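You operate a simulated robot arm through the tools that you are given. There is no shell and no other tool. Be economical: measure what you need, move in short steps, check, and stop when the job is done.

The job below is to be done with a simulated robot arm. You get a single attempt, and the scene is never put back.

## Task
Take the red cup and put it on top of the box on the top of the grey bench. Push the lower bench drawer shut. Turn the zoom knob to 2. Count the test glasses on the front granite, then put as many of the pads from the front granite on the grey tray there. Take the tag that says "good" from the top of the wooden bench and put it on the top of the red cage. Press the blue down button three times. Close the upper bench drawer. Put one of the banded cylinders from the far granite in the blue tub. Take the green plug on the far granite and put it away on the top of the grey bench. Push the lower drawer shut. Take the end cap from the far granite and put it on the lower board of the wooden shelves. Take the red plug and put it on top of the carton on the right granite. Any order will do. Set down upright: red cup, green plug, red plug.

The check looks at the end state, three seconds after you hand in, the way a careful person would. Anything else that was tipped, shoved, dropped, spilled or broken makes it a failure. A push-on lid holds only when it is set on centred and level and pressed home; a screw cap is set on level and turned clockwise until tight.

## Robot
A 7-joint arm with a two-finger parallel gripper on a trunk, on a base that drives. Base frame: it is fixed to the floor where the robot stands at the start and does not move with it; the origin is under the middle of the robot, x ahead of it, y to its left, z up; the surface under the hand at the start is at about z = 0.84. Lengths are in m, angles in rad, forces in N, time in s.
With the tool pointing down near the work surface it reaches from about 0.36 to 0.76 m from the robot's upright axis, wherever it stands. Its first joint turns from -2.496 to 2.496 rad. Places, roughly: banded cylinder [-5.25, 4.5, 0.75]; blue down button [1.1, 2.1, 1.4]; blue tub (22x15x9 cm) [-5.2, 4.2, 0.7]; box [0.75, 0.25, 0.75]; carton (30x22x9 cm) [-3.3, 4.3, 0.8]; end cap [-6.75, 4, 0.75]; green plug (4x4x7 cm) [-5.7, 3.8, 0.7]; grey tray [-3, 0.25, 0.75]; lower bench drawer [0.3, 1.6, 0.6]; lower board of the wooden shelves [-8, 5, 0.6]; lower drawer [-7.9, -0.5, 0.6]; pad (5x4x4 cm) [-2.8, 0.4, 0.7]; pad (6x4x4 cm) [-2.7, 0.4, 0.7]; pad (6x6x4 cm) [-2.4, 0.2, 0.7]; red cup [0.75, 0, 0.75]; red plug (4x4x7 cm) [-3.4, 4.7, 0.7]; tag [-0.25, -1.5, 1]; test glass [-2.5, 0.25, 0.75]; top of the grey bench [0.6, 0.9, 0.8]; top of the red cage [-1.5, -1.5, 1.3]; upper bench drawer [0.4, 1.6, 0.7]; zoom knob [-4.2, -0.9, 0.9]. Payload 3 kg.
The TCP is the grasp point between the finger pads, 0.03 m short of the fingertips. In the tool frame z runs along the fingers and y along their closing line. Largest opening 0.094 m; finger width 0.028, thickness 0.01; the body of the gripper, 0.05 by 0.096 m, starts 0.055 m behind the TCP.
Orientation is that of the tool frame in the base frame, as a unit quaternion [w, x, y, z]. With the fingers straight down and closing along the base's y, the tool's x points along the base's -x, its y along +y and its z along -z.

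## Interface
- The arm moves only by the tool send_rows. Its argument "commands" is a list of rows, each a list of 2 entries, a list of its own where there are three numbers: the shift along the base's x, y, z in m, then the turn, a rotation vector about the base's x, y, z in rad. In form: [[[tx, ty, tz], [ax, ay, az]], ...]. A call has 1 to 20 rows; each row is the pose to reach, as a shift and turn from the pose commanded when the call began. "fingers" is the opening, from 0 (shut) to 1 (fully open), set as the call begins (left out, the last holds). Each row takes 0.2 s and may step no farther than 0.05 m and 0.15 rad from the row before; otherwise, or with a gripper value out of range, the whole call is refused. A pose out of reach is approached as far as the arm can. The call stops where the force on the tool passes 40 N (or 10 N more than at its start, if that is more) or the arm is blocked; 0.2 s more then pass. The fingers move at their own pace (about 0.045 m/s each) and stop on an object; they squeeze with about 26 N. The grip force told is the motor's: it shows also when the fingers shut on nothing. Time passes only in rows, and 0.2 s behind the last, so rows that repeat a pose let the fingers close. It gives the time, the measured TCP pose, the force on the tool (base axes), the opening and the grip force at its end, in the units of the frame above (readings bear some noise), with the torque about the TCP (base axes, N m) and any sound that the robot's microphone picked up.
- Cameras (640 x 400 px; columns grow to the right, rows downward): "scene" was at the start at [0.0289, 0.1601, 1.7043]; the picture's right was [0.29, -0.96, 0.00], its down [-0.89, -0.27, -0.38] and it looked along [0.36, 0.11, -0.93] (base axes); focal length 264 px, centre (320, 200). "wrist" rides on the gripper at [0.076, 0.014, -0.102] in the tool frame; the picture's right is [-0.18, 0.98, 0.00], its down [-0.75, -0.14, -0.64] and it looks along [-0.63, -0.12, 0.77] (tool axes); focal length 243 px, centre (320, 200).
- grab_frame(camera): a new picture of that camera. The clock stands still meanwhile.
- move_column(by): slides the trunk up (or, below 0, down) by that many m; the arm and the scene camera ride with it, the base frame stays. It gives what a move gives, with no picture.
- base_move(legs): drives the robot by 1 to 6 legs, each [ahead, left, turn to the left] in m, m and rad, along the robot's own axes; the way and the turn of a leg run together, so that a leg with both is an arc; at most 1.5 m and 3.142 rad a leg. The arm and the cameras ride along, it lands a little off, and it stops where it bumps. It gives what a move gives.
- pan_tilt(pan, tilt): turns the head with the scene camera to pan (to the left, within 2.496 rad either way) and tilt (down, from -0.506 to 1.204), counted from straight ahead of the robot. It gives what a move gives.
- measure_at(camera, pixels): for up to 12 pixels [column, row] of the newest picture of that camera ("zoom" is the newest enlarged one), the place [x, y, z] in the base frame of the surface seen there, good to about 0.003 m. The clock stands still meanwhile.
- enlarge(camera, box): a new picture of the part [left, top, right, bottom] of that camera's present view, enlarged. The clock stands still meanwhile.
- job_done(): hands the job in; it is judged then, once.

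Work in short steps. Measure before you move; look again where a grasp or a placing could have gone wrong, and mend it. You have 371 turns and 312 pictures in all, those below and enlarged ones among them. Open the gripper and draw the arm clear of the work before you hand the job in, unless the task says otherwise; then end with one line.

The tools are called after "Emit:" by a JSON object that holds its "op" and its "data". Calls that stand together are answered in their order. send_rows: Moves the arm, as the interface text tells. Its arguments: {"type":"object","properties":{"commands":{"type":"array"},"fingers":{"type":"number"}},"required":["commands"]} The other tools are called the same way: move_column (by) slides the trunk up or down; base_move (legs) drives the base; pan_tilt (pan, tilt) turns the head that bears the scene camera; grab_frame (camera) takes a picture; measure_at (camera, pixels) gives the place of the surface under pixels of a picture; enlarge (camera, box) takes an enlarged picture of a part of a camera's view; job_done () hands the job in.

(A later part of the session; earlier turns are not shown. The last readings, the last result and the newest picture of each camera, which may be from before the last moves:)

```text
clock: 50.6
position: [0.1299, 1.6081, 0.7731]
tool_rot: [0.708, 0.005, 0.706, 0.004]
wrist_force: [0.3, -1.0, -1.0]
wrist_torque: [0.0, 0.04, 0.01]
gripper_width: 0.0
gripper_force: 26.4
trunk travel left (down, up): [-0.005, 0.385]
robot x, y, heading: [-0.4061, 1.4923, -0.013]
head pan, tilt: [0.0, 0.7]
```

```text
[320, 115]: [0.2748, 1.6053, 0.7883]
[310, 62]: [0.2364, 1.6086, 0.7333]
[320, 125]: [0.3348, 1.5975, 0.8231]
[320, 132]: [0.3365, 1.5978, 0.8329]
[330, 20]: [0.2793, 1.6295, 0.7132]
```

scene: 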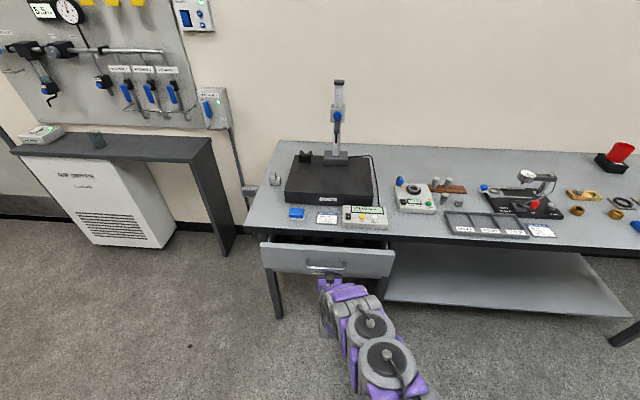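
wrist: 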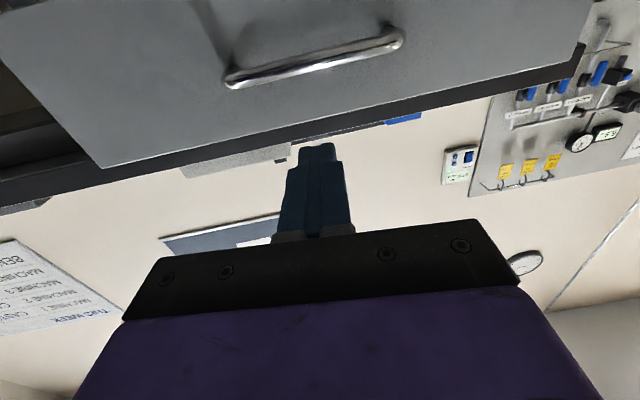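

Face at x≈0.275 now; z 0.772 is between handle and bench top. I push it in.

Emit:
{"op": "send_rows", "data": {"commands": [[[0.04, -0.003, 0], [0, 0, 0]], [[0.08, -0.006, 0], [0, 0, 0]], [[0.11, -0.009, 0], [0, 0, 0]], [[0.125, -0.011, 0], [0, 0, 0]], [[0.14, -0.012, 0], [0, 0, 0]], [[0.155, -0.014, 0], [0, 0, 0]], [[0.17, -0.015, 0], [0, 0, 0]], [[0.185, -0.017, 0], [0, 0, 0]], [[0.2, -0.018, 0], [0, 0, 0]], [[0.215, -0.02, 0], [0, 0, 0]], [[0.23, -0.022, 0], [0, 0, 0]]]}}

Emit:
{"op": "grab_frame", "data": {"camera": "scene"}}

```text
clock: 52.8
position: [0.3292, 1.5906, 0.7719]
tool_rot: [0.708, 0.003, 0.706, 0.001]
wrist_force: [-42.4, -1.5, 18.2]
wrist_torque: [-0.15, -0.52, -0.5]
gripper_width: 0.0
gripper_force: 26.1
trunk travel left (down, up): [-0.005, 0.385]
robot x, y, heading: [-0.4077, 1.4964, -0.009]
head pan, tilt: [0.0, 0.7]
stopped in row 10: the force on the tool passed its limit at 72 N (the readings are from after the stop); the commanded pose is now the measured one
```

```text
276 pictures are left
```

scene: 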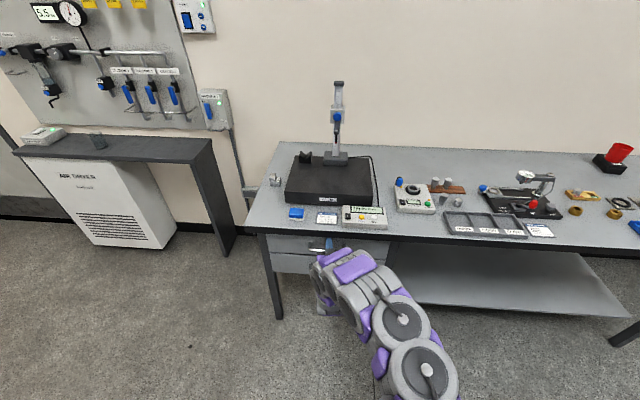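

Both look shut. I back away and look at both fronts to be sure.

Emit:
{"op": "send_rows", "data": {"commands": [[[-0.04, 0, 0], [0, 0, 0]], [[-0.08, 0, 0], [0, 0, 0]], [[-0.12, 0, 0], [0, 0, 0]], [[-0.16, 0, 0], [0, 0, 0]], [[-0.2, 0, 0.02], [0, 0, 0]], [[-0.24, 0, 0.05], [0, 0.14, 0]], [[-0.26, 0, 0.09], [0, 0.28, 0]], [[-0.26, 0, 0.13], [0, 0.42, 0]], [[-0.26, 0, 0.17], [0, 0.56, 0]]]}}

Emit:
{"op": "grab_frame", "data": {"camera": "wrist"}}

```text
clock: 55.0
position: [0.1201, 1.5998, 0.8547]
tool_rot: [0.414, -0.045, 0.907, -0.069]
wrist_force: [-0.4, -0.3, 0.0]
wrist_torque: [0.0, 0.01, 0.0]
gripper_width: 0.0001
gripper_force: 26.0
out of reach, approached as far as the arm can: row 6, 7, 8, 9
trunk travel left (down, up): [-0.005, 0.385]
robot x, y, heading: [-0.4056, 1.4925, -0.009]
head pan, tilt: [0.0, 0.7]
stopped in row 9: the arm was blocked; the commanded pose is now the measured one
```

```text
275 pictures are left
```

wrist: 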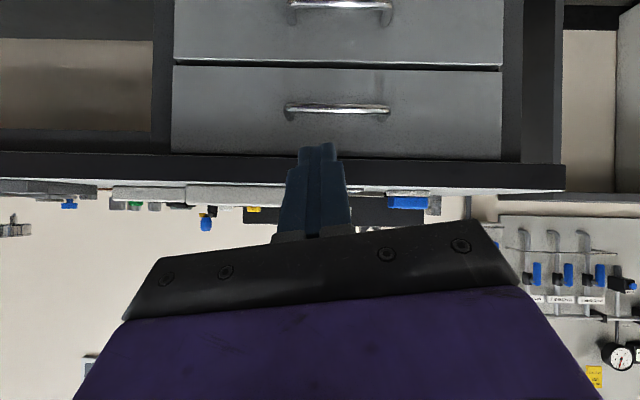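

Both drawers are shut. I check flushness by measuring both faces against the carcass side.

Emit:
{"op": "measure_at", "data": {"camera": "wrist", "pixels": [[220, 95], [460, 95], [220, 45], [460, 40], [510, 90], [165, 100]]}}

Emit:
{"op": "move_column", "data": {"by": 0.3}}

```text
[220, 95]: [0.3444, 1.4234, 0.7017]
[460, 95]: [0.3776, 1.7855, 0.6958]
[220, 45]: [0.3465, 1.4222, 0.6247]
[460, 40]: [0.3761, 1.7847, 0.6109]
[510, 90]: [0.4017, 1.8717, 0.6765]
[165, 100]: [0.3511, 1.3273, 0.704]
```

```text
clock: 58.0
position: [0.12, 1.6112, 1.1539]
tool_rot: [0.414, -0.047, 0.906, -0.074]
wrist_force: [0.1, -0.2, 0.0]
wrist_torque: [-0.01, 0.0, 0.02]
gripper_width: 0.0001
gripper_force: 26.1
trunk travel left (down, up): [-0.305, 0.085]
robot x, y, heading: [-0.409, 1.497, -0.009]
head pan, tilt: [0.0, 0.7]
```

Both faces are level with each other against the carcass. Next the button: I raise the view and survey the floor gap between bench and dark table.

Emit:
{"op": "pan_tilt", "data": {"pan": 0.5, "tilt": 0.6}}

Emit:
{"op": "grab_frame", "data": {"camera": "scene"}}

```text
clock: 58.9
position: [0.1217, 1.6121, 1.1544]
tool_rot: [0.415, -0.047, 0.906, -0.073]
wrist_force: [-0.4, 0.4, 0.9]
wrist_torque: [0.02, -0.02, 0.0]
gripper_width: 0.0
gripper_force: 26.5
trunk travel left (down, up): [-0.305, 0.085]
robot x, y, heading: [-0.409, 1.494, -0.015]
head pan, tilt: [0.499, 0.6]
```

```text
274 pictures are left
```

scene: 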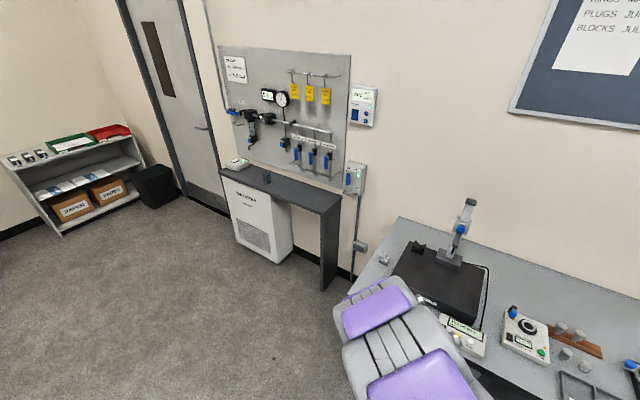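

Emit:
{"op": "enlarge", "data": {"camera": "scene", "box": [330, 70, 410, 120]}}

Emit:
{"op": "measure_at", "data": {"camera": "scene", "pixels": [[325, 290], [325, 213], [341, 195], [222, 173], [354, 278], [345, 298], [400, 218], [365, 113], [365, 117], [355, 178], [276, 262], [236, 240]]}}

```text
8.00 times, centred on (370, 95) of scene
```

zoom: 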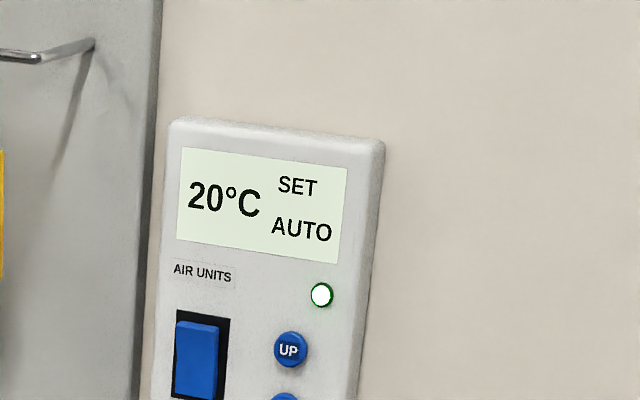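

```text
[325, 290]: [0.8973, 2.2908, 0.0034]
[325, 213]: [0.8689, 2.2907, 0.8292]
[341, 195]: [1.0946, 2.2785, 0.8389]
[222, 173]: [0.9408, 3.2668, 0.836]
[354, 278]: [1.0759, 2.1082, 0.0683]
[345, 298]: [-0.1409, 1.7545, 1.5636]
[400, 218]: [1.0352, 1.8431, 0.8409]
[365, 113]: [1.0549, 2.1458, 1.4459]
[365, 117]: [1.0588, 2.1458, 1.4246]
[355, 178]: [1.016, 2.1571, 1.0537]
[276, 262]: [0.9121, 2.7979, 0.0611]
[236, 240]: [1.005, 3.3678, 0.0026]
```

Table front is at x≈0.87, bench corner at (0.373,1.916), so I can stand near (0.3,2.27). First I raise the trunk and hand to button height with the tool level.

Emit:
{"op": "move_column", "data": {"by": 0.085}}

Emit:
{"op": "send_rows", "data": {"commands": [[[0, 0, 0.03], [0, -0.14, 0]], [[0, 0, 0.06], [0, -0.28, 0]], [[0, 0, 0.09], [0, -0.42, 0]], [[0, 0, 0.12], [0, -0.56, 0]], [[0, 0, 0.15], [0, -0.7, 0]], [[0, 0, 0.175], [0, -0.715, 0]], [[0, 0, 0.175], [0, -0.715, 0]]]}}

```text
clock: 60.1
position: [0.1202, 1.6111, 1.2392]
tool_rot: [0.414, -0.046, 0.906, -0.073]
wrist_force: [0.1, -0.2, -0.8]
wrist_torque: [-0.02, -0.01, -0.01]
gripper_width: 0.0
gripper_force: 26.3
trunk travel left (down, up): [-0.39, 0.0]
robot x, y, heading: [-0.4041, 1.4974, -0.012]
head pan, tilt: [0.499, 0.6]
```

```text
clock: 61.7
position: [0.126, 1.6936, 1.3907]
tool_rot: [0.69, -0.008, 0.719, -0.086]
wrist_force: [-0.2, -0.5, 0.7]
wrist_torque: [-0.01, -0.02, 0.01]
gripper_width: 0.0
gripper_force: 26.1
out of reach, approached as far as the arm can: row 1, 2, 3, 4, 5, 6, 7
trunk travel left (down, up): [-0.39, 0.0]
robot x, y, heading: [-0.407, 1.4976, -0.009]
head pan, tilt: [0.499, 0.6]
```

The pose was too close in; I push the hand forward a bit and level it exactly.

Emit:
{"op": "send_rows", "data": {"commands": [[[0.04, -0.02, 0.005], [0.04, -0.012, 0.03]], [[0.08, -0.045, 0.01], [0.08, -0.025, 0.06]], [[0.12, -0.07, 0.015], [0.133, -0.041, 0.11]], [[0.14, -0.09, 0.02], [0.133, -0.041, 0.11]], [[0.14, -0.09, 0.02], [0.133, -0.041, 0.11]]]}}

```text
clock: 62.9
position: [0.2696, 1.601, 1.409]
tool_rot: [0.707, 0.0, 0.708, 0.0]
wrist_force: [0.8, 0.5, 0.1]
wrist_torque: [0.0, -0.01, 0.01]
gripper_width: 0.0002
gripper_force: 25.7
trunk travel left (down, up): [-0.39, 0.0]
robot x, y, heading: [-0.4052, 1.494, -0.011]
head pan, tilt: [0.499, 0.6]
```

Hand is level. I drive left 0.78 then ahead 0.5, then look.

Emit:
{"op": "base_move", "data": {"legs": [[0, 0.78, 0.01], [0.5, 0, 0]]}}

Emit:
{"op": "pan_tilt", "data": {"pan": -0.1, "tilt": 0.4}}

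Emit:
{"op": "grab_frame", "data": {"camera": "scene"}}

Emit:
{"op": "grab_frame", "data": {"camera": "wrist"}}

```text
clock: 69.7
position: [0.7727, 2.3762, 1.4107]
tool_rot: [0.706, -0.001, 0.708, 0.006]
wrist_force: [0.8, -0.1, -0.6]
wrist_torque: [0.02, 0.01, 0.0]
gripper_width: 0.0001
gripper_force: 26.0
trunk travel left (down, up): [-0.39, 0.0]
robot x, y, heading: [0.0979, 2.2706, 0.007]
head pan, tilt: [0.499, 0.6]
```

```text
clock: 70.7
position: [0.7726, 2.3785, 1.4107]
tool_rot: [0.707, -0.002, 0.708, 0.005]
wrist_force: [0.0, 0.1, 0.2]
wrist_torque: [-0.01, 0.01, 0.03]
gripper_width: 0.0003
gripper_force: 26.0
trunk travel left (down, up): [-0.39, 0.0]
robot x, y, heading: [0.1029, 2.2736, -0.003]
head pan, tilt: [-0.099, 0.4]
```

```text
272 pictures are left
```

scene: 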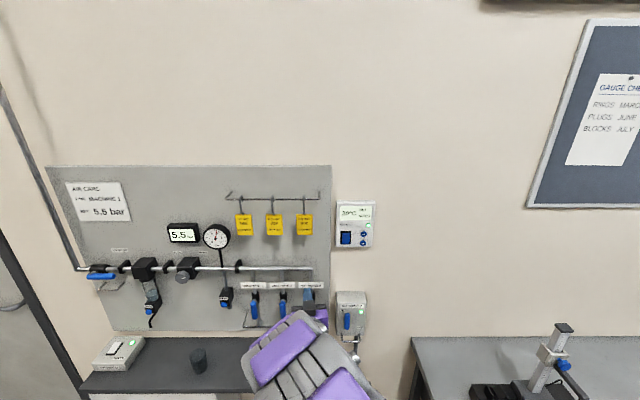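

```text
271 pictures are left
```

wrist: 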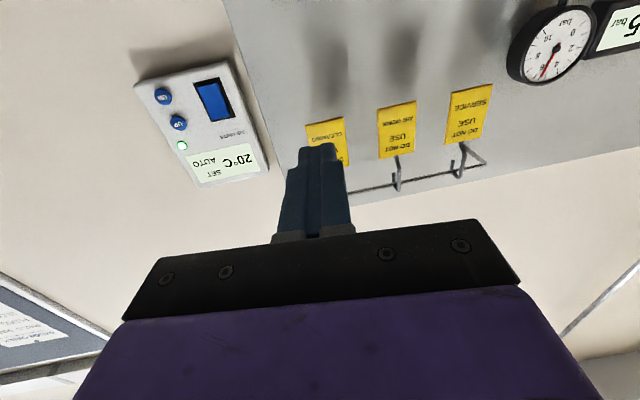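

Wrist view shows DN at (162,97), UP at (179,122). I measure them.

Emit:
{"op": "measure_at", "data": {"camera": "wrist", "pixels": [[162, 97], [179, 122], [165, 110], [195, 160], [480, 150], [400, 180]]}}

Emit:
{"op": "enlarge", "data": {"camera": "scene", "box": [325, 190, 389, 260]}}

Emit:
{"op": "measure_at", "data": {"camera": "scene", "pixels": [[363, 243], [363, 235], [345, 245]]}}

```text
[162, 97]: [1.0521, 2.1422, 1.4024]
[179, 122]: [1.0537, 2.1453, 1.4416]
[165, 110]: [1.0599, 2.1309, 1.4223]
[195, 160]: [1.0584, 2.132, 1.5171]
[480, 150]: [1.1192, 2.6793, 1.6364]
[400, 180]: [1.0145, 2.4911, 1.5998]
```

```text
5.71 times, centred on (357, 225) of scene
```

zoom: 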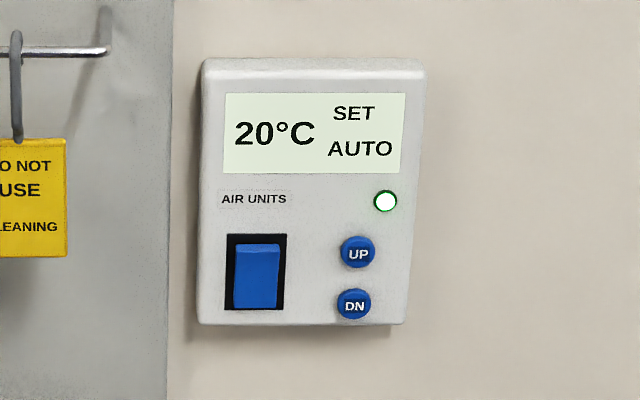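

```text
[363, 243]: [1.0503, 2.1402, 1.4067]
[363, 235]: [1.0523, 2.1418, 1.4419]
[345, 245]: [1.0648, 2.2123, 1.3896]
```

DN centre ≈ (1.051, 2.141, 1.403), UP 38 mm above. I shift the hand sideways in front of it, then drive ahead 0.17.

Emit:
{"op": "send_rows", "data": {"commands": [[[0, -0.04, -0.002], [0, 0, 0]], [[0, -0.08, -0.004], [0, 0, 0]], [[0, -0.12, -0.006], [0, 0, 0]], [[0, -0.16, -0.008], [0, 0, 0]], [[0, -0.2, -0.01], [0, 0, 0]], [[0, -0.236, -0.01], [0, 0, 0]], [[0, -0.236, -0.01], [0, 0, 0]]]}}

Emit:
{"op": "base_move", "data": {"legs": [[0.17, 0, 0]]}}

Emit:
{"op": "grab_frame", "data": {"camera": "wrist"}}

```text
clock: 72.2
position: [0.7727, 2.1432, 1.4024]
tool_rot: [0.707, -0.002, 0.708, 0.005]
wrist_force: [0.1, -0.7, 0.2]
wrist_torque: [0.02, 0.0, -0.01]
gripper_width: 0.0
gripper_force: 26.2
trunk travel left (down, up): [-0.39, 0.0]
robot x, y, heading: [0.0999, 2.2658, 0.007]
head pan, tilt: [-0.099, 0.4]
```

```text
clock: 73.7
position: [0.9442, 2.1473, 1.4001]
tool_rot: [0.706, -0.003, 0.708, 0.005]
wrist_force: [-0.1, 0.1, 0.0]
wrist_torque: [0.0, -0.01, 0.03]
gripper_width: 0.0
gripper_force: 25.8
trunk travel left (down, up): [-0.39, 0.0]
robot x, y, heading: [0.2664, 2.2733, 0.005]
head pan, tilt: [-0.099, 0.4]
```

```text
269 pictures are left
```

wrist: 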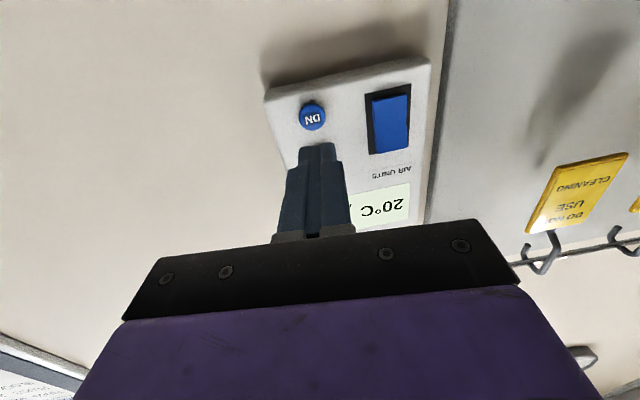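

Emit:
{"op": "measure_at", "data": {"camera": "wrist", "pixels": [[312, 116], [312, 105], [303, 116], [322, 116], [330, 112]]}}

```text
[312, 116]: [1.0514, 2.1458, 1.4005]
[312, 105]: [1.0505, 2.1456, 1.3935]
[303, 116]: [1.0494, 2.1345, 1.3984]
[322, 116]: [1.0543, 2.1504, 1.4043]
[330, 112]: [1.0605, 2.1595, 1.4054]
```

Button centre (1.050,2.143,1.401), tip at 0.974. I approach to just short of it and press gently.

Emit:
{"op": "send_rows", "data": {"commands": [[[0.03, -0.004, 0], [0, 0, 0]], [[0.06, -0.004, 0], [0, 0, 0]], [[0.07, -0.004, 0], [0, 0, 0]], [[0.075, -0.004, 0], [0, 0, 0]], [[0.078, -0.004, 0], [0, 0, 0]], [[0.078, -0.004, 0], [0, 0, 0]]]}}

Emit:
{"op": "enlarge", "data": {"camera": "scene", "box": [300, 150, 460, 250]}}

```text
clock: 75.1
position: [1.0193, 2.1423, 1.401]
tool_rot: [0.707, -0.003, 0.707, 0.005]
wrist_force: [0.4, -0.2, 0.0]
wrist_torque: [-0.01, 0.02, 0.01]
gripper_width: 0.0
gripper_force: 26.0
trunk travel left (down, up): [-0.39, 0.0]
robot x, y, heading: [0.2689, 2.2727, 0.007]
head pan, tilt: [-0.099, 0.4]
```

```text
4.00 times, centred on (380, 200) of scene
```

zoom: 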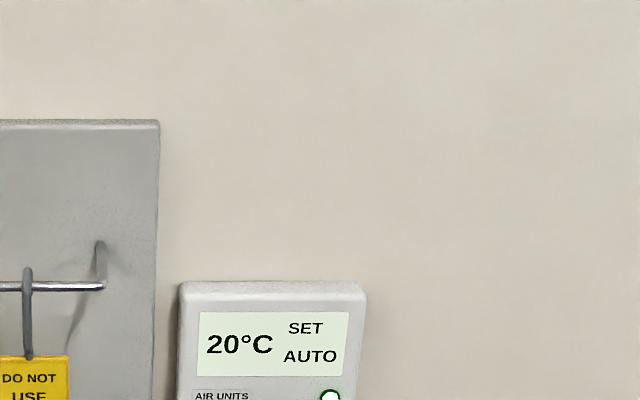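

No contact yet (tip ≈1.049). I press in 2 mm steps.

Emit:
{"op": "send_rows", "data": {"commands": [[[0.002, 0, 0], [0, 0, 0]], [[0.004, 0, 0], [0, 0, 0]], [[0.004, 0, 0], [0, 0, 0]]]}}

Emit:
{"op": "enlarge", "data": {"camera": "scene", "box": [320, 190, 400, 240]}}

```text
clock: 75.9
position: [1.0234, 2.142, 1.4008]
tool_rot: [0.707, -0.003, 0.707, 0.005]
wrist_force: [-1.9, -0.1, -1.2]
wrist_torque: [-0.02, 0.04, 0.01]
gripper_width: 0.0
gripper_force: 26.0
trunk travel left (down, up): [-0.39, 0.0]
robot x, y, heading: [0.266, 2.2714, 0.006]
head pan, tilt: [-0.099, 0.4]
heard: click
```

```text
8.00 times, centred on (360, 215) of scene
```

zoom: 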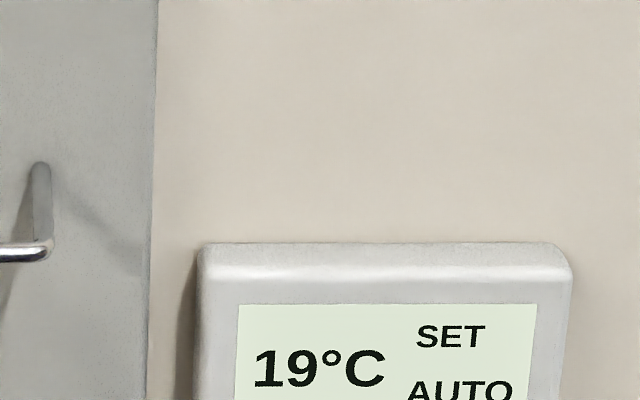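

One press registered: 19 °C, click. I release 10 mm and press again, once.

Emit:
{"op": "send_rows", "data": {"commands": [[[-0.006, 0, 0], [0, 0, 0]], [[-0.012, 0, 0], [0, 0, 0]], [[-0.012, 0, 0], [0, 0, 0]]]}}

Emit:
{"op": "send_rows", "data": {"commands": [[[0.006, 0, 0], [0, 0, 0]], [[0.01, 0, 0], [0, 0, 0]], [[0.012, 0, 0], [0, 0, 0]], [[0.012, 0, 0], [0, 0, 0]]]}}

Emit:
{"op": "enlarge", "data": {"camera": "scene", "box": [320, 190, 400, 240]}}

```text
clock: 76.7
position: [1.012, 2.1429, 1.4012]
tool_rot: [0.707, -0.003, 0.707, 0.004]
wrist_force: [0.1, -0.5, -0.2]
wrist_torque: [-0.02, 0.02, 0.02]
gripper_width: 0.0
gripper_force: 25.7
trunk travel left (down, up): [-0.39, 0.0]
robot x, y, heading: [0.2687, 2.2741, 0.005]
head pan, tilt: [-0.099, 0.4]
```

```text
clock: 77.7
position: [1.0233, 2.1421, 1.4014]
tool_rot: [0.707, -0.003, 0.707, 0.005]
wrist_force: [-2.0, -0.6, -1.7]
wrist_torque: [-0.01, 0.03, -0.05]
gripper_width: 0.0005
gripper_force: 25.9
trunk travel left (down, up): [-0.39, 0.0]
robot x, y, heading: [0.2707, 2.2674, 0.01]
head pan, tilt: [-0.099, 0.4]
heard: click
```

```text
8.00 times, centred on (360, 215) of scene
```

zoom: 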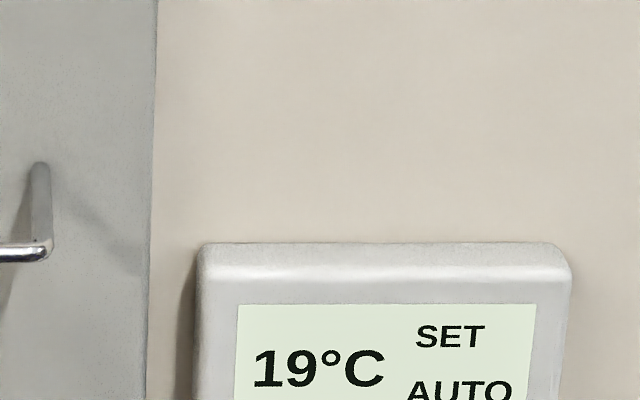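

A click was heard but it still shows 19. I release and look once more.

Emit:
{"op": "send_rows", "data": {"commands": [[[-0.006, 0, 0], [0, 0, 0]], [[-0.016, 0, 0], [0, 0, 0]], [[-0.016, 0, 0], [0, 0, 0]]]}}

Emit:
{"op": "enlarge", "data": {"camera": "scene", "box": [320, 190, 400, 240]}}

```text
clock: 78.5
position: [1.0075, 2.1429, 1.4018]
tool_rot: [0.707, -0.003, 0.707, 0.006]
wrist_force: [0.1, -0.1, 0.4]
wrist_torque: [0.03, 0.0, -0.02]
gripper_width: 0.0002
gripper_force: 25.4
trunk travel left (down, up): [-0.39, 0.0]
robot x, y, heading: [0.2704, 2.2707, 0.002]
head pan, tilt: [-0.099, 0.4]
```

```text
8.00 times, centred on (360, 215) of scene
```

zoom: 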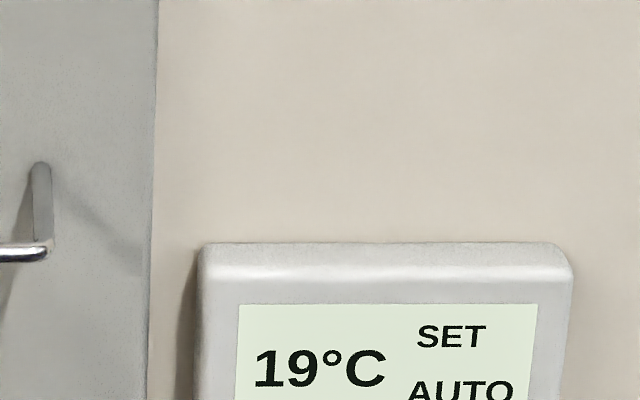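

I make the next press and watch the display again.

Emit:
{"op": "send_rows", "data": {"commands": [[[0.008, 0, 0], [0, 0, 0]], [[0.013, 0, 0], [0, 0, 0]], [[0.016, 0, 0], [0, 0, 0]], [[0.016, 0, 0], [0, 0, 0]]]}}

Emit:
{"op": "enlarge", "data": {"camera": "scene", "box": [320, 190, 400, 240]}}

```text
clock: 79.5
position: [1.0228, 2.1422, 1.4011]
tool_rot: [0.707, -0.004, 0.707, 0.006]
wrist_force: [-2.5, 0.1, -2.5]
wrist_torque: [0.01, 0.07, -0.01]
gripper_width: 0.0
gripper_force: 26.1
trunk travel left (down, up): [-0.39, 0.0]
robot x, y, heading: [0.2653, 2.2704, 0.006]
head pan, tilt: [-0.099, 0.4]
heard: click
```

```text
8.00 times, centred on (360, 215) of scene
```

zoom: 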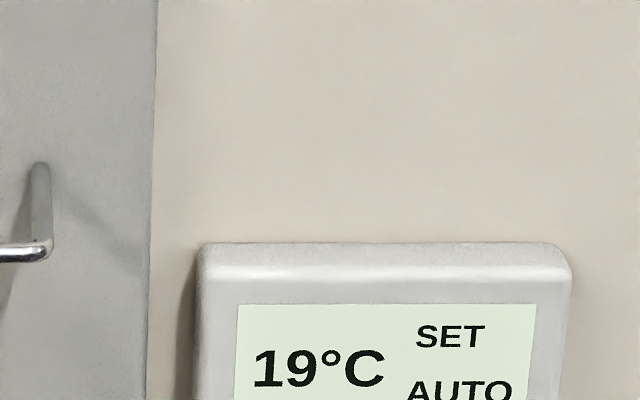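

Three clicks so far. I retreat well and check the whole panel.

Emit:
{"op": "send_rows", "data": {"commands": [[[-0.01, 0, 0], [0, 0, 0]], [[-0.04, 0, 0], [0, 0, 0]], [[-0.08, 0, 0], [0, 0, 0]], [[-0.12, 0, 0], [0, 0, 0]], [[-0.16, 0, 0], [0, 0, 0]], [[-0.2, 0, 0], [0, 0, 0]], [[-0.2, 0, 0], [0, 0, 0]]]}}

Emit:
{"op": "enlarge", "data": {"camera": "scene", "box": [310, 180, 420, 250]}}

Emit:
{"op": "enlarge", "data": {"camera": "wrist", "box": [180, 0, 500, 200]}}

```text
clock: 81.1
position: [0.8837, 2.1418, 1.4006]
tool_rot: [0.707, -0.003, 0.707, 0.005]
wrist_force: [0.4, 0.2, -0.4]
wrist_torque: [-0.01, 0.03, 0.0]
gripper_width: 0.0
gripper_force: 26.2
out of reach, approached as far as the arm can: row 5, 6, 7
trunk travel left (down, up): [-0.39, 0.0]
robot x, y, heading: [0.2703, 2.2752, 0.003]
head pan, tilt: [-0.099, 0.4]
```

```text
5.71 times, centred on (365, 215) of scene
```

zoom: 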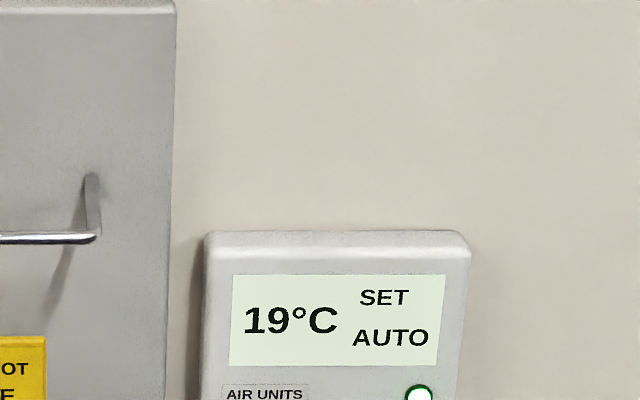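

```text
2.00 times, centred on (340, 100) of wrist
```

zoom: 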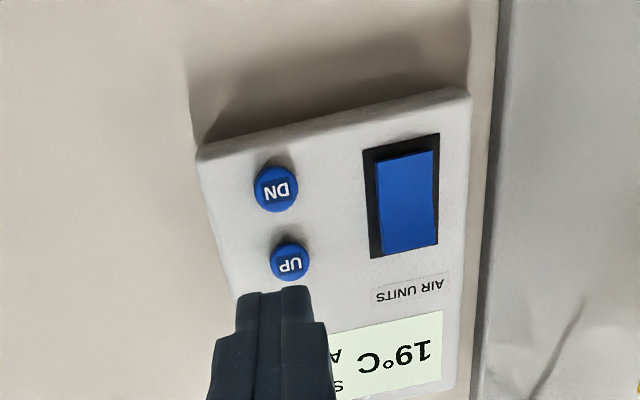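

The setpoint went down and three clicks were heard; buttons are free. Next the tag: I drive back, over to the right and turn to face the wooden bench.

Emit:
{"op": "base_move", "data": {"legs": [[-0.95, 0, 0], [0, -1.5, 0], [0, -1.2, 0], [0, 0, -1.571]]}}

Emit:
{"op": "pan_tilt", "data": {"pan": 0.3, "tilt": 0.7}}

Emit:
{"op": "grab_frame", "data": {"camera": "scene"}}

```text
clock: 102.7
position: [-0.8332, -1.0592, 1.3998]
tool_rot: [0.5, 0.502, 0.498, -0.5]
wrist_force: [0.3, 0.5, 0.8]
wrist_torque: [0.01, 0.0, -0.04]
gripper_width: 0.0002
gripper_force: 25.9
trunk travel left (down, up): [-0.39, 0.0]
robot x, y, heading: [-0.6935, -0.4479, -1.584]
head pan, tilt: [-0.099, 0.4]
```

```text
clock: 103.5
position: [-0.8331, -1.057, 1.401]
tool_rot: [0.5, 0.502, 0.498, -0.5]
wrist_force: [-0.6, -0.5, 0.1]
wrist_torque: [-0.01, 0.01, -0.02]
gripper_width: 0.0002
gripper_force: 25.5
trunk travel left (down, up): [-0.39, 0.0]
robot x, y, heading: [-0.6928, -0.446, -1.581]
head pan, tilt: [0.3, 0.7]
```

```text
261 pictures are left
```

scene: 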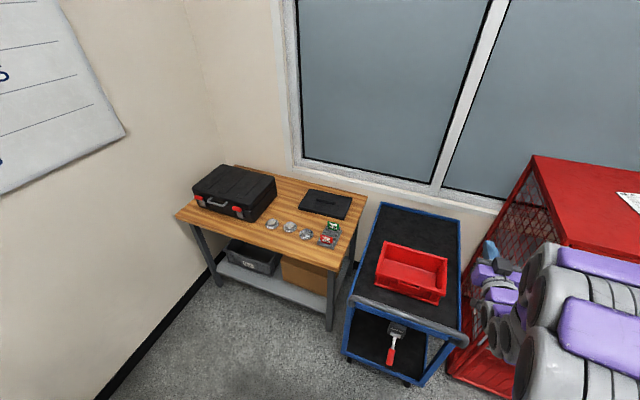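

I enlarge the tag tray near (330,235).

Emit:
{"op": "enlarge", "data": {"camera": "scene", "box": [250, 200, 370, 275]}}

Emit:
{"op": "measure_at", "data": {"camera": "scene", "pixels": [[333, 227], [327, 240], [272, 225], [290, 227], [307, 234], [325, 205], [275, 245], [330, 255], [405, 215], [560, 160], [600, 175], [345, 320]]}}

```text
5.33 times, centred on (310, 238) of scene
```

zoom: 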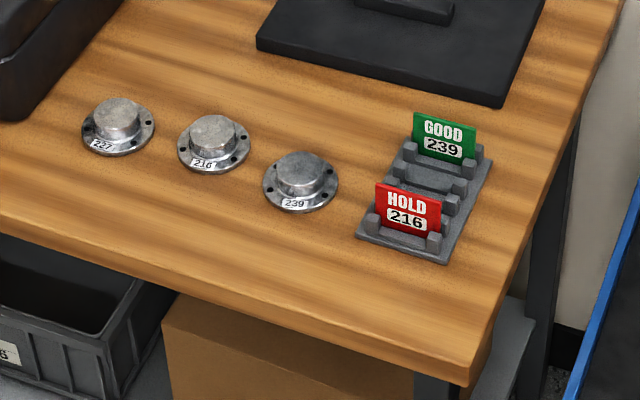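

```text
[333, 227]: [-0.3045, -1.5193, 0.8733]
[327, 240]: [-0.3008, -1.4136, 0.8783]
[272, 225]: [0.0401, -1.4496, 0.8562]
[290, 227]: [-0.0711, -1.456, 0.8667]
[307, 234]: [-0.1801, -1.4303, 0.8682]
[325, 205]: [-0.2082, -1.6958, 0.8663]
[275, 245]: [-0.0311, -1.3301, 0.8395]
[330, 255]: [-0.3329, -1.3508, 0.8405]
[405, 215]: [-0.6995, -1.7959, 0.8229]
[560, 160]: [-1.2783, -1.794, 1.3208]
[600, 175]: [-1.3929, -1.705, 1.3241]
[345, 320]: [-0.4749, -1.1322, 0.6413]
```

The GOOD tag stands in the rear slot near (-0.304,-1.519). I drive left then ahead so I stand at about (-0.15,-0.9).

Emit:
{"op": "base_move", "data": {"legs": [[0, 0.54, 0], [0.44, 0, 0]]}}

Emit:
{"op": "pan_tilt", "data": {"pan": -0.2, "tilt": 1.0}}

Emit:
{"op": "grab_frame", "data": {"camera": "scene"}}

```text
clock: 109.0
position: [-0.2781, -1.5031, 1.4035]
tool_rot: [-0.498, -0.5, -0.499, 0.503]
wrist_force: [0.8, 0.2, -0.7]
wrist_torque: [-0.01, 0.02, -0.04]
gripper_width: 0.0002
gripper_force: 25.9
trunk travel left (down, up): [-0.39, 0.0]
robot x, y, heading: [-0.1519, -0.8871, -1.581]
head pan, tilt: [0.3, 0.7]
```

```text
clock: 109.9
position: [-0.2846, -1.5008, 1.402]
tool_rot: [0.501, 0.5, 0.498, -0.501]
wrist_force: [1.2, -0.2, -0.6]
wrist_torque: [0.0, 0.02, 0.01]
gripper_width: 0.0
gripper_force: 26.1
trunk travel left (down, up): [-0.39, 0.0]
robot x, y, heading: [-0.1507, -0.8907, -1.584]
head pan, tilt: [-0.201, 1.0]
```

```text
259 pictures are left
```

scene: 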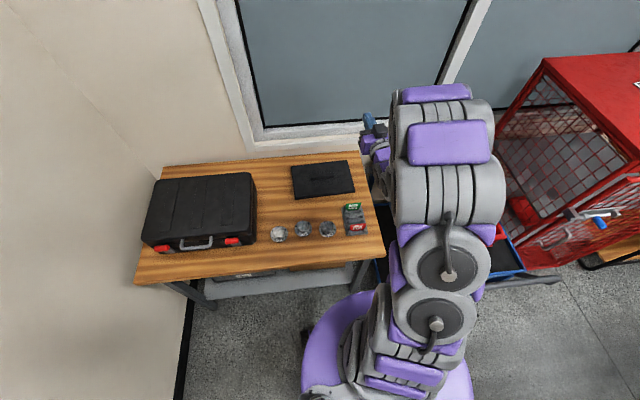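

I enlarge the rack from here to get the tag's orientation.

Emit:
{"op": "enlarge", "data": {"camera": "scene", "box": [325, 190, 389, 245]}}

```text
7.27 times, centred on (357, 218) of scene
```

zoom: 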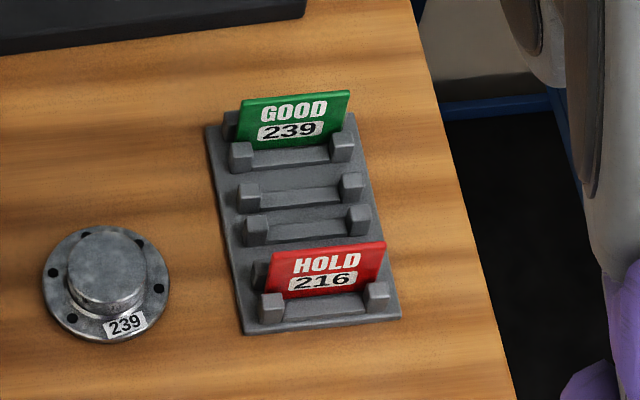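

Emit:
{"op": "measure_at", "data": {"camera": "zoom", "pixels": [[244, 102], [347, 94], [244, 120], [340, 110], [255, 108], [335, 100], [293, 115], [280, 145], [220, 105], [345, 150], [245, 150], [290, 260]]}}

```text
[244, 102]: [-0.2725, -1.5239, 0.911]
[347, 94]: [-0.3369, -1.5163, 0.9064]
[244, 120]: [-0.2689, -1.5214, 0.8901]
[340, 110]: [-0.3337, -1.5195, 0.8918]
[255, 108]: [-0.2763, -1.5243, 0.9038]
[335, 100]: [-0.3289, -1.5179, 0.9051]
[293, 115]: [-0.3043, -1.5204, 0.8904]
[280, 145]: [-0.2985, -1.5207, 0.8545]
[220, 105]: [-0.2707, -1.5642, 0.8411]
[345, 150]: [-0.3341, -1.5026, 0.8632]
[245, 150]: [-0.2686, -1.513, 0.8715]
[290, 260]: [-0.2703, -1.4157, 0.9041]
```

Tag: centre (-0.303,-1.521), top z 0.911, nearly along x. I lower the trunk, then tip the tool downwards above the rack.

Emit:
{"op": "move_column", "data": {"by": -0.215}}

Emit:
{"op": "send_rows", "data": {"commands": [[[0, 0, 0], [0.14, 0, 0]], [[0, 0, 0], [0.28, 0, 0]], [[0, 0, 0], [0.42, 0, 0]], [[0, 0, 0], [0.56, 0, 0]], [[0, 0, 0], [0.7, 0, 0]], [[0, 0, 0], [0.84, 0, 0]], [[0, 0, -0.02], [0.98, 0, 0]], [[0, 0, -0.04], [1.12, 0, 0]], [[0, 0, -0.06], [1.26, 0, 0]], [[0, 0, -0.08], [1.4, 0, 0]], [[0, 0, -0.1], [1.54, 0, 0]], [[0, 0, -0.12], [1.571, 0, 0]], [[0, 0, -0.12], [1.571, 0, 0]]], "fingers": 0.35}}

```text
clock: 112.2
position: [-0.2917, -1.5014, 1.1875]
tool_rot: [0.502, 0.502, 0.497, -0.5]
wrist_force: [0.8, 0.0, 0.4]
wrist_torque: [-0.01, 0.03, -0.01]
gripper_width: 0.0001
gripper_force: 26.7
trunk travel left (down, up): [-0.175, 0.215]
robot x, y, heading: [-0.1514, -0.8898, -1.579]
head pan, tilt: [-0.201, 1.0]
```

```text
clock: 115.0
position: [-0.2913, -1.4999, 1.0667]
tool_rot: [-0.001, 0.709, 0.705, -0.002]
wrist_force: [-0.1, -0.4, 0.9]
wrist_torque: [-0.01, -0.03, 0.0]
gripper_width: 0.0331
gripper_force: 0.1
trunk travel left (down, up): [-0.175, 0.215]
robot x, y, heading: [-0.1539, -0.8894, -1.583]
head pan, tilt: [-0.201, 1.0]
```

Tool is down. I turn it +1.48 about z so the fingers close across the tag, and centre it above.

Emit:
{"op": "send_rows", "data": {"commands": [[[0, 0, 0], [0, 0, 0.14]], [[0, 0, 0], [0, 0, 0.28]], [[0, 0, 0], [0, 0, 0.42]], [[0, 0, 0], [0, 0, 0.56]], [[0, 0, 0], [0, 0, 0.7]], [[0, 0, 0], [0, 0, 0.84]], [[0, 0, 0], [0, 0, 0.98]], [[-0.002, -0.01, -0.02], [0, 0, 1.12]], [[-0.005, -0.02, -0.04], [0, 0, 1.26]], [[-0.012, -0.022, -0.07], [0, 0, 1.4]], [[-0.012, -0.022, -0.08], [0, 0, 1.48]], [[-0.012, -0.022, -0.08], [0, 0, 1.48]]]}}

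Emit:
{"op": "grab_frame", "data": {"camera": "wrist"}}

Emit:
{"op": "enlarge", "data": {"camera": "scene", "box": [300, 150, 428, 250]}}

```text
clock: 117.6
position: [-0.3026, -1.5221, 0.9864]
tool_rot: [0.003, 0.047, 0.999, -0.002]
wrist_force: [0.2, 0.0, -0.2]
wrist_torque: [0.01, -0.03, -0.02]
gripper_width: 0.0329
gripper_force: 0.0
trunk travel left (down, up): [-0.175, 0.215]
robot x, y, heading: [-0.153, -0.8892, -1.583]
head pan, tilt: [-0.201, 1.0]
```

```text
257 pictures are left
```

wrist: 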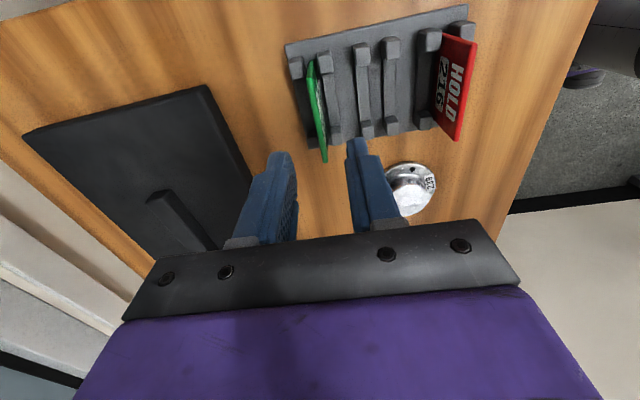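

```text
4.00 times, centred on (364, 200) of scene
```

zoom: 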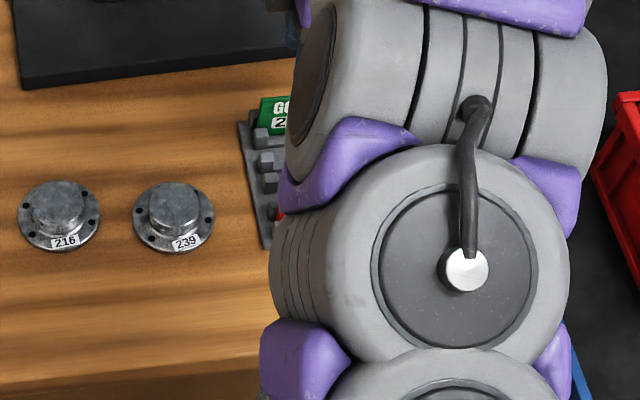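

The tag lies between the fingers. I verify its line via the wrist camera.

Emit:
{"op": "measure_at", "data": {"camera": "wrist", "pixels": [[313, 70], [319, 110], [323, 150], [322, 158]]}}

```text
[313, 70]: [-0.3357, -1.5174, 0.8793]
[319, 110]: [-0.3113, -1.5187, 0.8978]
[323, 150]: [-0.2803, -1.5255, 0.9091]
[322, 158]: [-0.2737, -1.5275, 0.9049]
```

Tag line at the hand is y≈-1.520. I descend to z≈0.898 and close.

Emit:
{"op": "send_rows", "data": {"commands": [[[0, 0.001, -0.03], [0, 0, 0]], [[0, 0.001, -0.06], [0, 0, 0]], [[0, 0.001, -0.08], [0, 0, 0]], [[0, 0.001, -0.088], [0, 0, 0]], [[0, 0.001, -0.088], [0, 0, 0]]]}}

Emit:
{"op": "send_rows", "data": {"commands": [[[0, 0, 0], [0, 0, 0]], [[0, 0, 0], [0, 0, 0]], [[0, 0, 0], [0, 0, 0]], [[0, 0, 0], [0, 0, 0]]], "fingers": 0}}

```text
clock: 118.8
position: [-0.3035, -1.5213, 0.8982]
tool_rot: [0.001, 0.048, 0.999, -0.002]
wrist_force: [0.3, 0.9, 0.1]
wrist_torque: [-0.01, 0.01, -0.02]
gripper_width: 0.0328
gripper_force: 0.0
trunk travel left (down, up): [-0.175, 0.215]
robot x, y, heading: [-0.1486, -0.8893, -1.587]
head pan, tilt: [-0.201, 1.0]
```

```text
clock: 119.8
position: [-0.3035, -1.5204, 0.8981]
tool_rot: [0.001, 0.047, 0.999, -0.002]
wrist_force: [-0.5, 0.0, -0.2]
wrist_torque: [0.02, 0.0, 0.01]
gripper_width: 0.0081
gripper_force: 26.1
trunk travel left (down, up): [-0.175, 0.215]
robot x, y, heading: [-0.1513, -0.8921, -1.578]
head pan, tilt: [-0.201, 1.0]
```

Gripped at 0.008. I lift slowly and check.

Emit:
{"op": "send_rows", "data": {"commands": [[[0, 0, 0.01], [0, 0, 0]], [[0, 0, 0.03], [0, 0, 0]], [[0, 0, 0.06], [0, 0, 0]], [[0, 0, 0.1], [0, 0, 0]], [[0, 0, 0.14], [0, 0, 0]], [[0, 0, 0.14], [0, 0, 0]]]}}

Emit:
{"op": "grab_frame", "data": {"camera": "wrist"}}

```text
clock: 121.2
position: [-0.3037, -1.522, 1.0388]
tool_rot: [0.001, 0.048, 0.999, -0.002]
wrist_force: [0.5, -0.6, -0.3]
wrist_torque: [-0.05, 0.01, -0.01]
gripper_width: 0.0083
gripper_force: 26.1
trunk travel left (down, up): [-0.175, 0.215]
robot x, y, heading: [-0.1529, -0.8893, -1.58]
head pan, tilt: [-0.201, 1.0]
```

```text
255 pictures are left
```

wrist: 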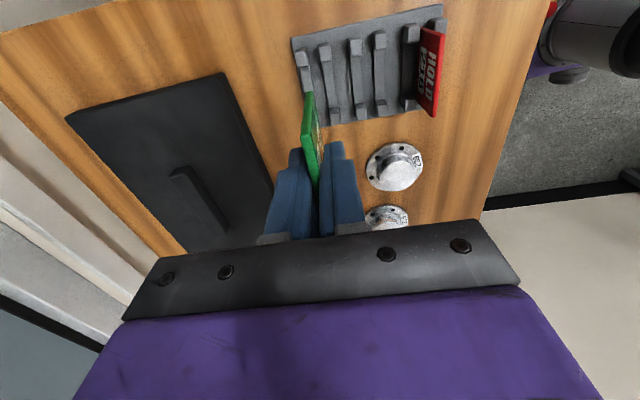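

Tag held. I raise the trunk and hand, back off and drive halfway toward the cage, then look.

Emit:
{"op": "move_column", "data": {"by": 0.215}}

Emit:
{"op": "send_rows", "data": {"commands": [[[0, 0.01, 0.04], [0, 0, 0]], [[0, 0.02, 0.08], [0, 0, 0]], [[0, 0.03, 0.12], [0, 0, 0]], [[0, 0.04, 0.16], [0, 0, 0]], [[0, 0.05, 0.2], [0, 0, 0]], [[0, 0.05, 0.22], [0, 0, 0]]]}}

Emit:
{"op": "base_move", "data": {"legs": [[-0.3, 0, 0], [0, -0.5, 0]]}}

Emit:
{"op": "pan_tilt", "data": {"pan": -0.5, "tilt": 0.6}}

Emit:
{"op": "grab_frame", "data": {"camera": "scene"}}

```text
clock: 123.5
position: [-0.3044, -1.5217, 1.2533]
tool_rot: [0.002, 0.047, 0.999, -0.002]
wrist_force: [0.8, -0.3, 0.2]
wrist_torque: [-0.01, 0.02, 0.0]
gripper_width: 0.0081
gripper_force: 25.6
trunk travel left (down, up): [-0.39, 0.0]
robot x, y, heading: [-0.1506, -0.8862, -1.584]
head pan, tilt: [-0.201, 1.0]
```

```text
clock: 124.9
position: [-0.3039, -1.4724, 1.4743]
tool_rot: [0.002, 0.048, 0.999, -0.002]
wrist_force: [0.4, -0.3, -0.9]
wrist_torque: [-0.01, 0.02, 0.0]
gripper_width: 0.0079
gripper_force: 25.8
trunk travel left (down, up): [-0.39, 0.0]
robot x, y, heading: [-0.1493, -0.8884, -1.581]
head pan, tilt: [-0.201, 1.0]
```

```text
clock: 129.5
position: [-0.7837, -1.1685, 1.4761]
tool_rot: [-0.003, 0.044, 0.999, -0.002]
wrist_force: [0.9, -0.4, 0.0]
wrist_torque: [0.04, 0.02, -0.01]
gripper_width: 0.0084
gripper_force: 26.0
trunk travel left (down, up): [-0.39, 0.0]
robot x, y, heading: [-0.6487, -0.586, -1.577]
head pan, tilt: [-0.201, 1.0]
```

```text
clock: 130.4
position: [-0.7838, -1.1658, 1.4772]
tool_rot: [-0.002, 0.043, 0.999, -0.002]
wrist_force: [0.0, -0.5, -0.4]
wrist_torque: [0.05, 0.01, -0.03]
gripper_width: 0.0083
gripper_force: 25.9
trunk travel left (down, up): [-0.39, 0.0]
robot x, y, heading: [-0.6459, -0.5851, -1.573]
head pan, tilt: [-0.499, 0.6]
```

```text
254 pictures are left
```

scene: 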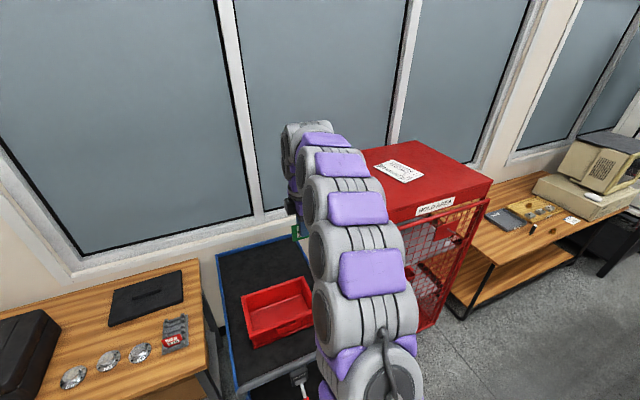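

Emit:
{"op": "enlarge", "data": {"camera": "scene", "box": [340, 130, 500, 230]}}

Emit:
{"op": "measure_at", "data": {"camera": "scene", "pixels": [[395, 145], [492, 180], [440, 198], [395, 220], [400, 172], [385, 180], [430, 200], [440, 170], [425, 325], [465, 320], [520, 270]]}}

```text
4.00 times, centred on (420, 180) of scene
```

zoom: 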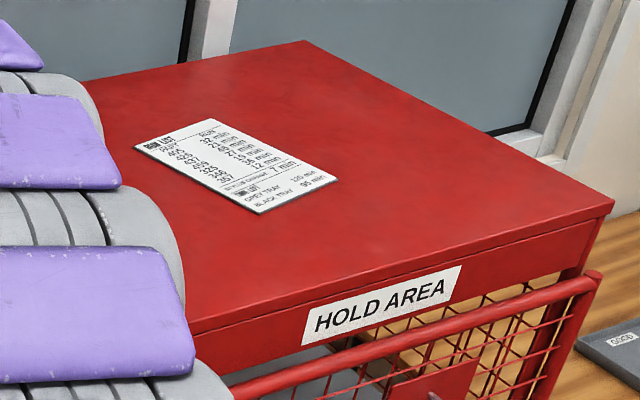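

```text
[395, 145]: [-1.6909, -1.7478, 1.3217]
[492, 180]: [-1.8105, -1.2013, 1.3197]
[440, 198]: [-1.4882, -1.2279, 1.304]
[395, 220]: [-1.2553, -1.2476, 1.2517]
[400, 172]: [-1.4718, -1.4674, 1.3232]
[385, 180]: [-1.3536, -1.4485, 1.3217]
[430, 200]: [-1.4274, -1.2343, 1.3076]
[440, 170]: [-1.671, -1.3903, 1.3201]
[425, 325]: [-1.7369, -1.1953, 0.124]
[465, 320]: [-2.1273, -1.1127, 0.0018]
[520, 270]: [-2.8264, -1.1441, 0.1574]
```

Cage top is at z 1.322, front edge y≈-1.22, right end x≈-1.81; the free red area is around (-1.69,-1.36). I drive right 0.92 and ahead 0.17.

Emit:
{"op": "base_move", "data": {"legs": [[0, -0.92, 0], [0.17, 0, 0]]}}

Emit:
{"op": "pan_tilt", "data": {"pan": 0.25, "tilt": 0.8}}

Emit:
{"op": "grab_frame", "data": {"camera": "scene"}}

Emit:
{"op": "grab_frame", "data": {"camera": "wrist"}}

```text
clock: 136.2
position: [-1.7142, -1.3327, 1.4743]
tool_rot: [0.0, 0.045, 0.999, -0.003]
wrist_force: [-0.4, -0.3, -0.1]
wrist_torque: [0.02, -0.04, -0.02]
gripper_width: 0.0084
gripper_force: 25.7
trunk travel left (down, up): [-0.39, 0.0]
robot x, y, heading: [-1.5705, -0.7525, -1.577]
head pan, tilt: [-0.499, 0.6]
```

```text
clock: 137.3
position: [-1.7283, -1.3296, 1.4746]
tool_rot: [0.005, 0.047, 0.999, -0.002]
wrist_force: [-0.5, 0.0, 0.0]
wrist_torque: [-0.04, 0.02, -0.04]
gripper_width: 0.008
gripper_force: 25.6
trunk travel left (down, up): [-0.39, 0.0]
robot x, y, heading: [-1.568, -0.7487, -1.577]
head pan, tilt: [0.25, 0.799]
```

```text
252 pictures are left
```

scene: 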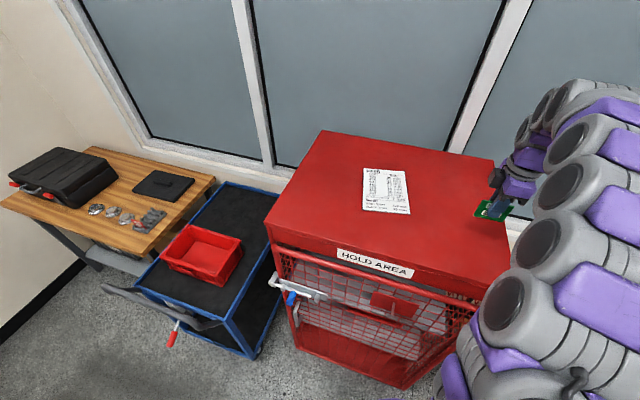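

```text
251 pictures are left
```

wrist: 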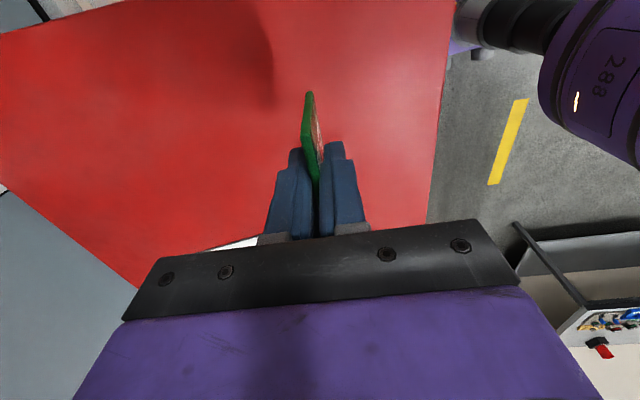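

The hand is above the free right part of the cage top. I shift a little inward and lower until contact.

Emit:
{"op": "send_rows", "data": {"commands": [[[0.015, -0.03, -0.03], [0, 0, 0]], [[0.015, -0.04, -0.06], [0, 0, 0]], [[0.015, -0.04, -0.085], [0, 0, 0]], [[0.015, -0.04, -0.096], [0, 0, 0]], [[0.015, -0.04, -0.1], [0, 0, 0]], [[0.015, -0.04, -0.1], [0, 0, 0]]]}}

Emit:
{"op": "grab_frame", "data": {"camera": "wrist"}}

```text
clock: 138.7
position: [-1.6985, -1.3692, 1.3741]
tool_rot: [0.0, 0.045, 0.999, -0.004]
wrist_force: [-0.1, 0.4, -0.2]
wrist_torque: [0.0, -0.02, 0.01]
gripper_width: 0.0085
gripper_force: 26.4
trunk travel left (down, up): [-0.39, 0.0]
robot x, y, heading: [-1.5647, -0.7494, -1.579]
head pan, tilt: [0.25, 0.799]
```

```text
250 pictures are left
```

wrist: 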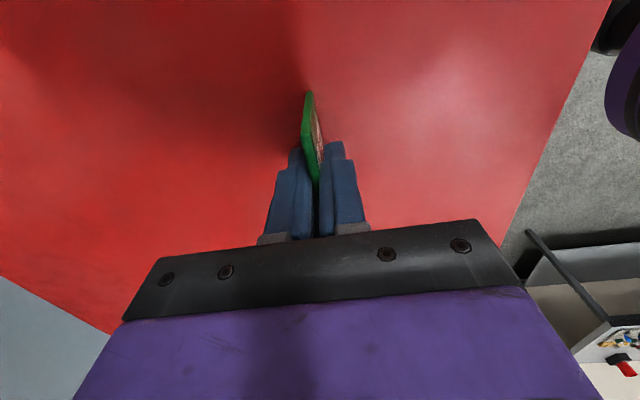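

Emit:
{"op": "send_rows", "data": {"commands": [[[0, 0, -0.003], [0, 0, 0]], [[0, 0, -0.006], [0, 0, 0]], [[0, 0, -0.009], [0, 0, 0]], [[0, 0, -0.009], [0, 0, 0]]]}}

```text
clock: 139.7
position: [-1.7066, -1.369, 1.3673]
tool_rot: [0.003, 0.045, 0.999, -0.005]
wrist_force: [-4.9, -0.9, 25.1]
wrist_torque: [-0.06, 0.02, -0.06]
gripper_width: 0.0084
gripper_force: 25.7
trunk travel left (down, up): [-0.39, 0.0]
robot x, y, heading: [-1.5677, -0.751, -1.58]
head pan, tilt: [0.25, 0.799]
```

Contact (25 N). I ease up 2 mm, open a little, then withdraw up.

Emit:
{"op": "send_rows", "data": {"commands": [[[0, 0, 0.002], [0, 0, 0]], [[0, 0, 0.002], [0, 0, 0]], [[0, 0, 0.002], [0, 0, 0]], [[0, 0, 0.03], [0, 0, 0]], [[0, 0, 0.07], [0, 0, 0]], [[0, 0, 0.11], [0, 0, 0]], [[0, 0, 0.13], [0, 0, 0]]], "fingers": 0.5}}

Emit:
{"op": "grab_frame", "data": {"camera": "wrist"}}

```text
clock: 141.3
position: [-1.7049, -1.3696, 1.4968]
tool_rot: [0.002, 0.046, 0.999, -0.004]
wrist_force: [-0.5, -0.7, 0.2]
wrist_torque: [0.01, 0.01, 0.0]
gripper_width: 0.0471
gripper_force: 0.1
trunk travel left (down, up): [-0.39, 0.0]
robot x, y, heading: [-1.5697, -0.7487, -1.582]
head pan, tilt: [0.25, 0.799]
```

```text
249 pictures are left
```

wrist: 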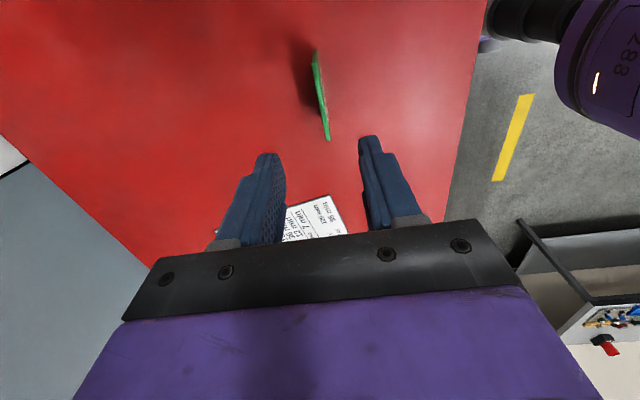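

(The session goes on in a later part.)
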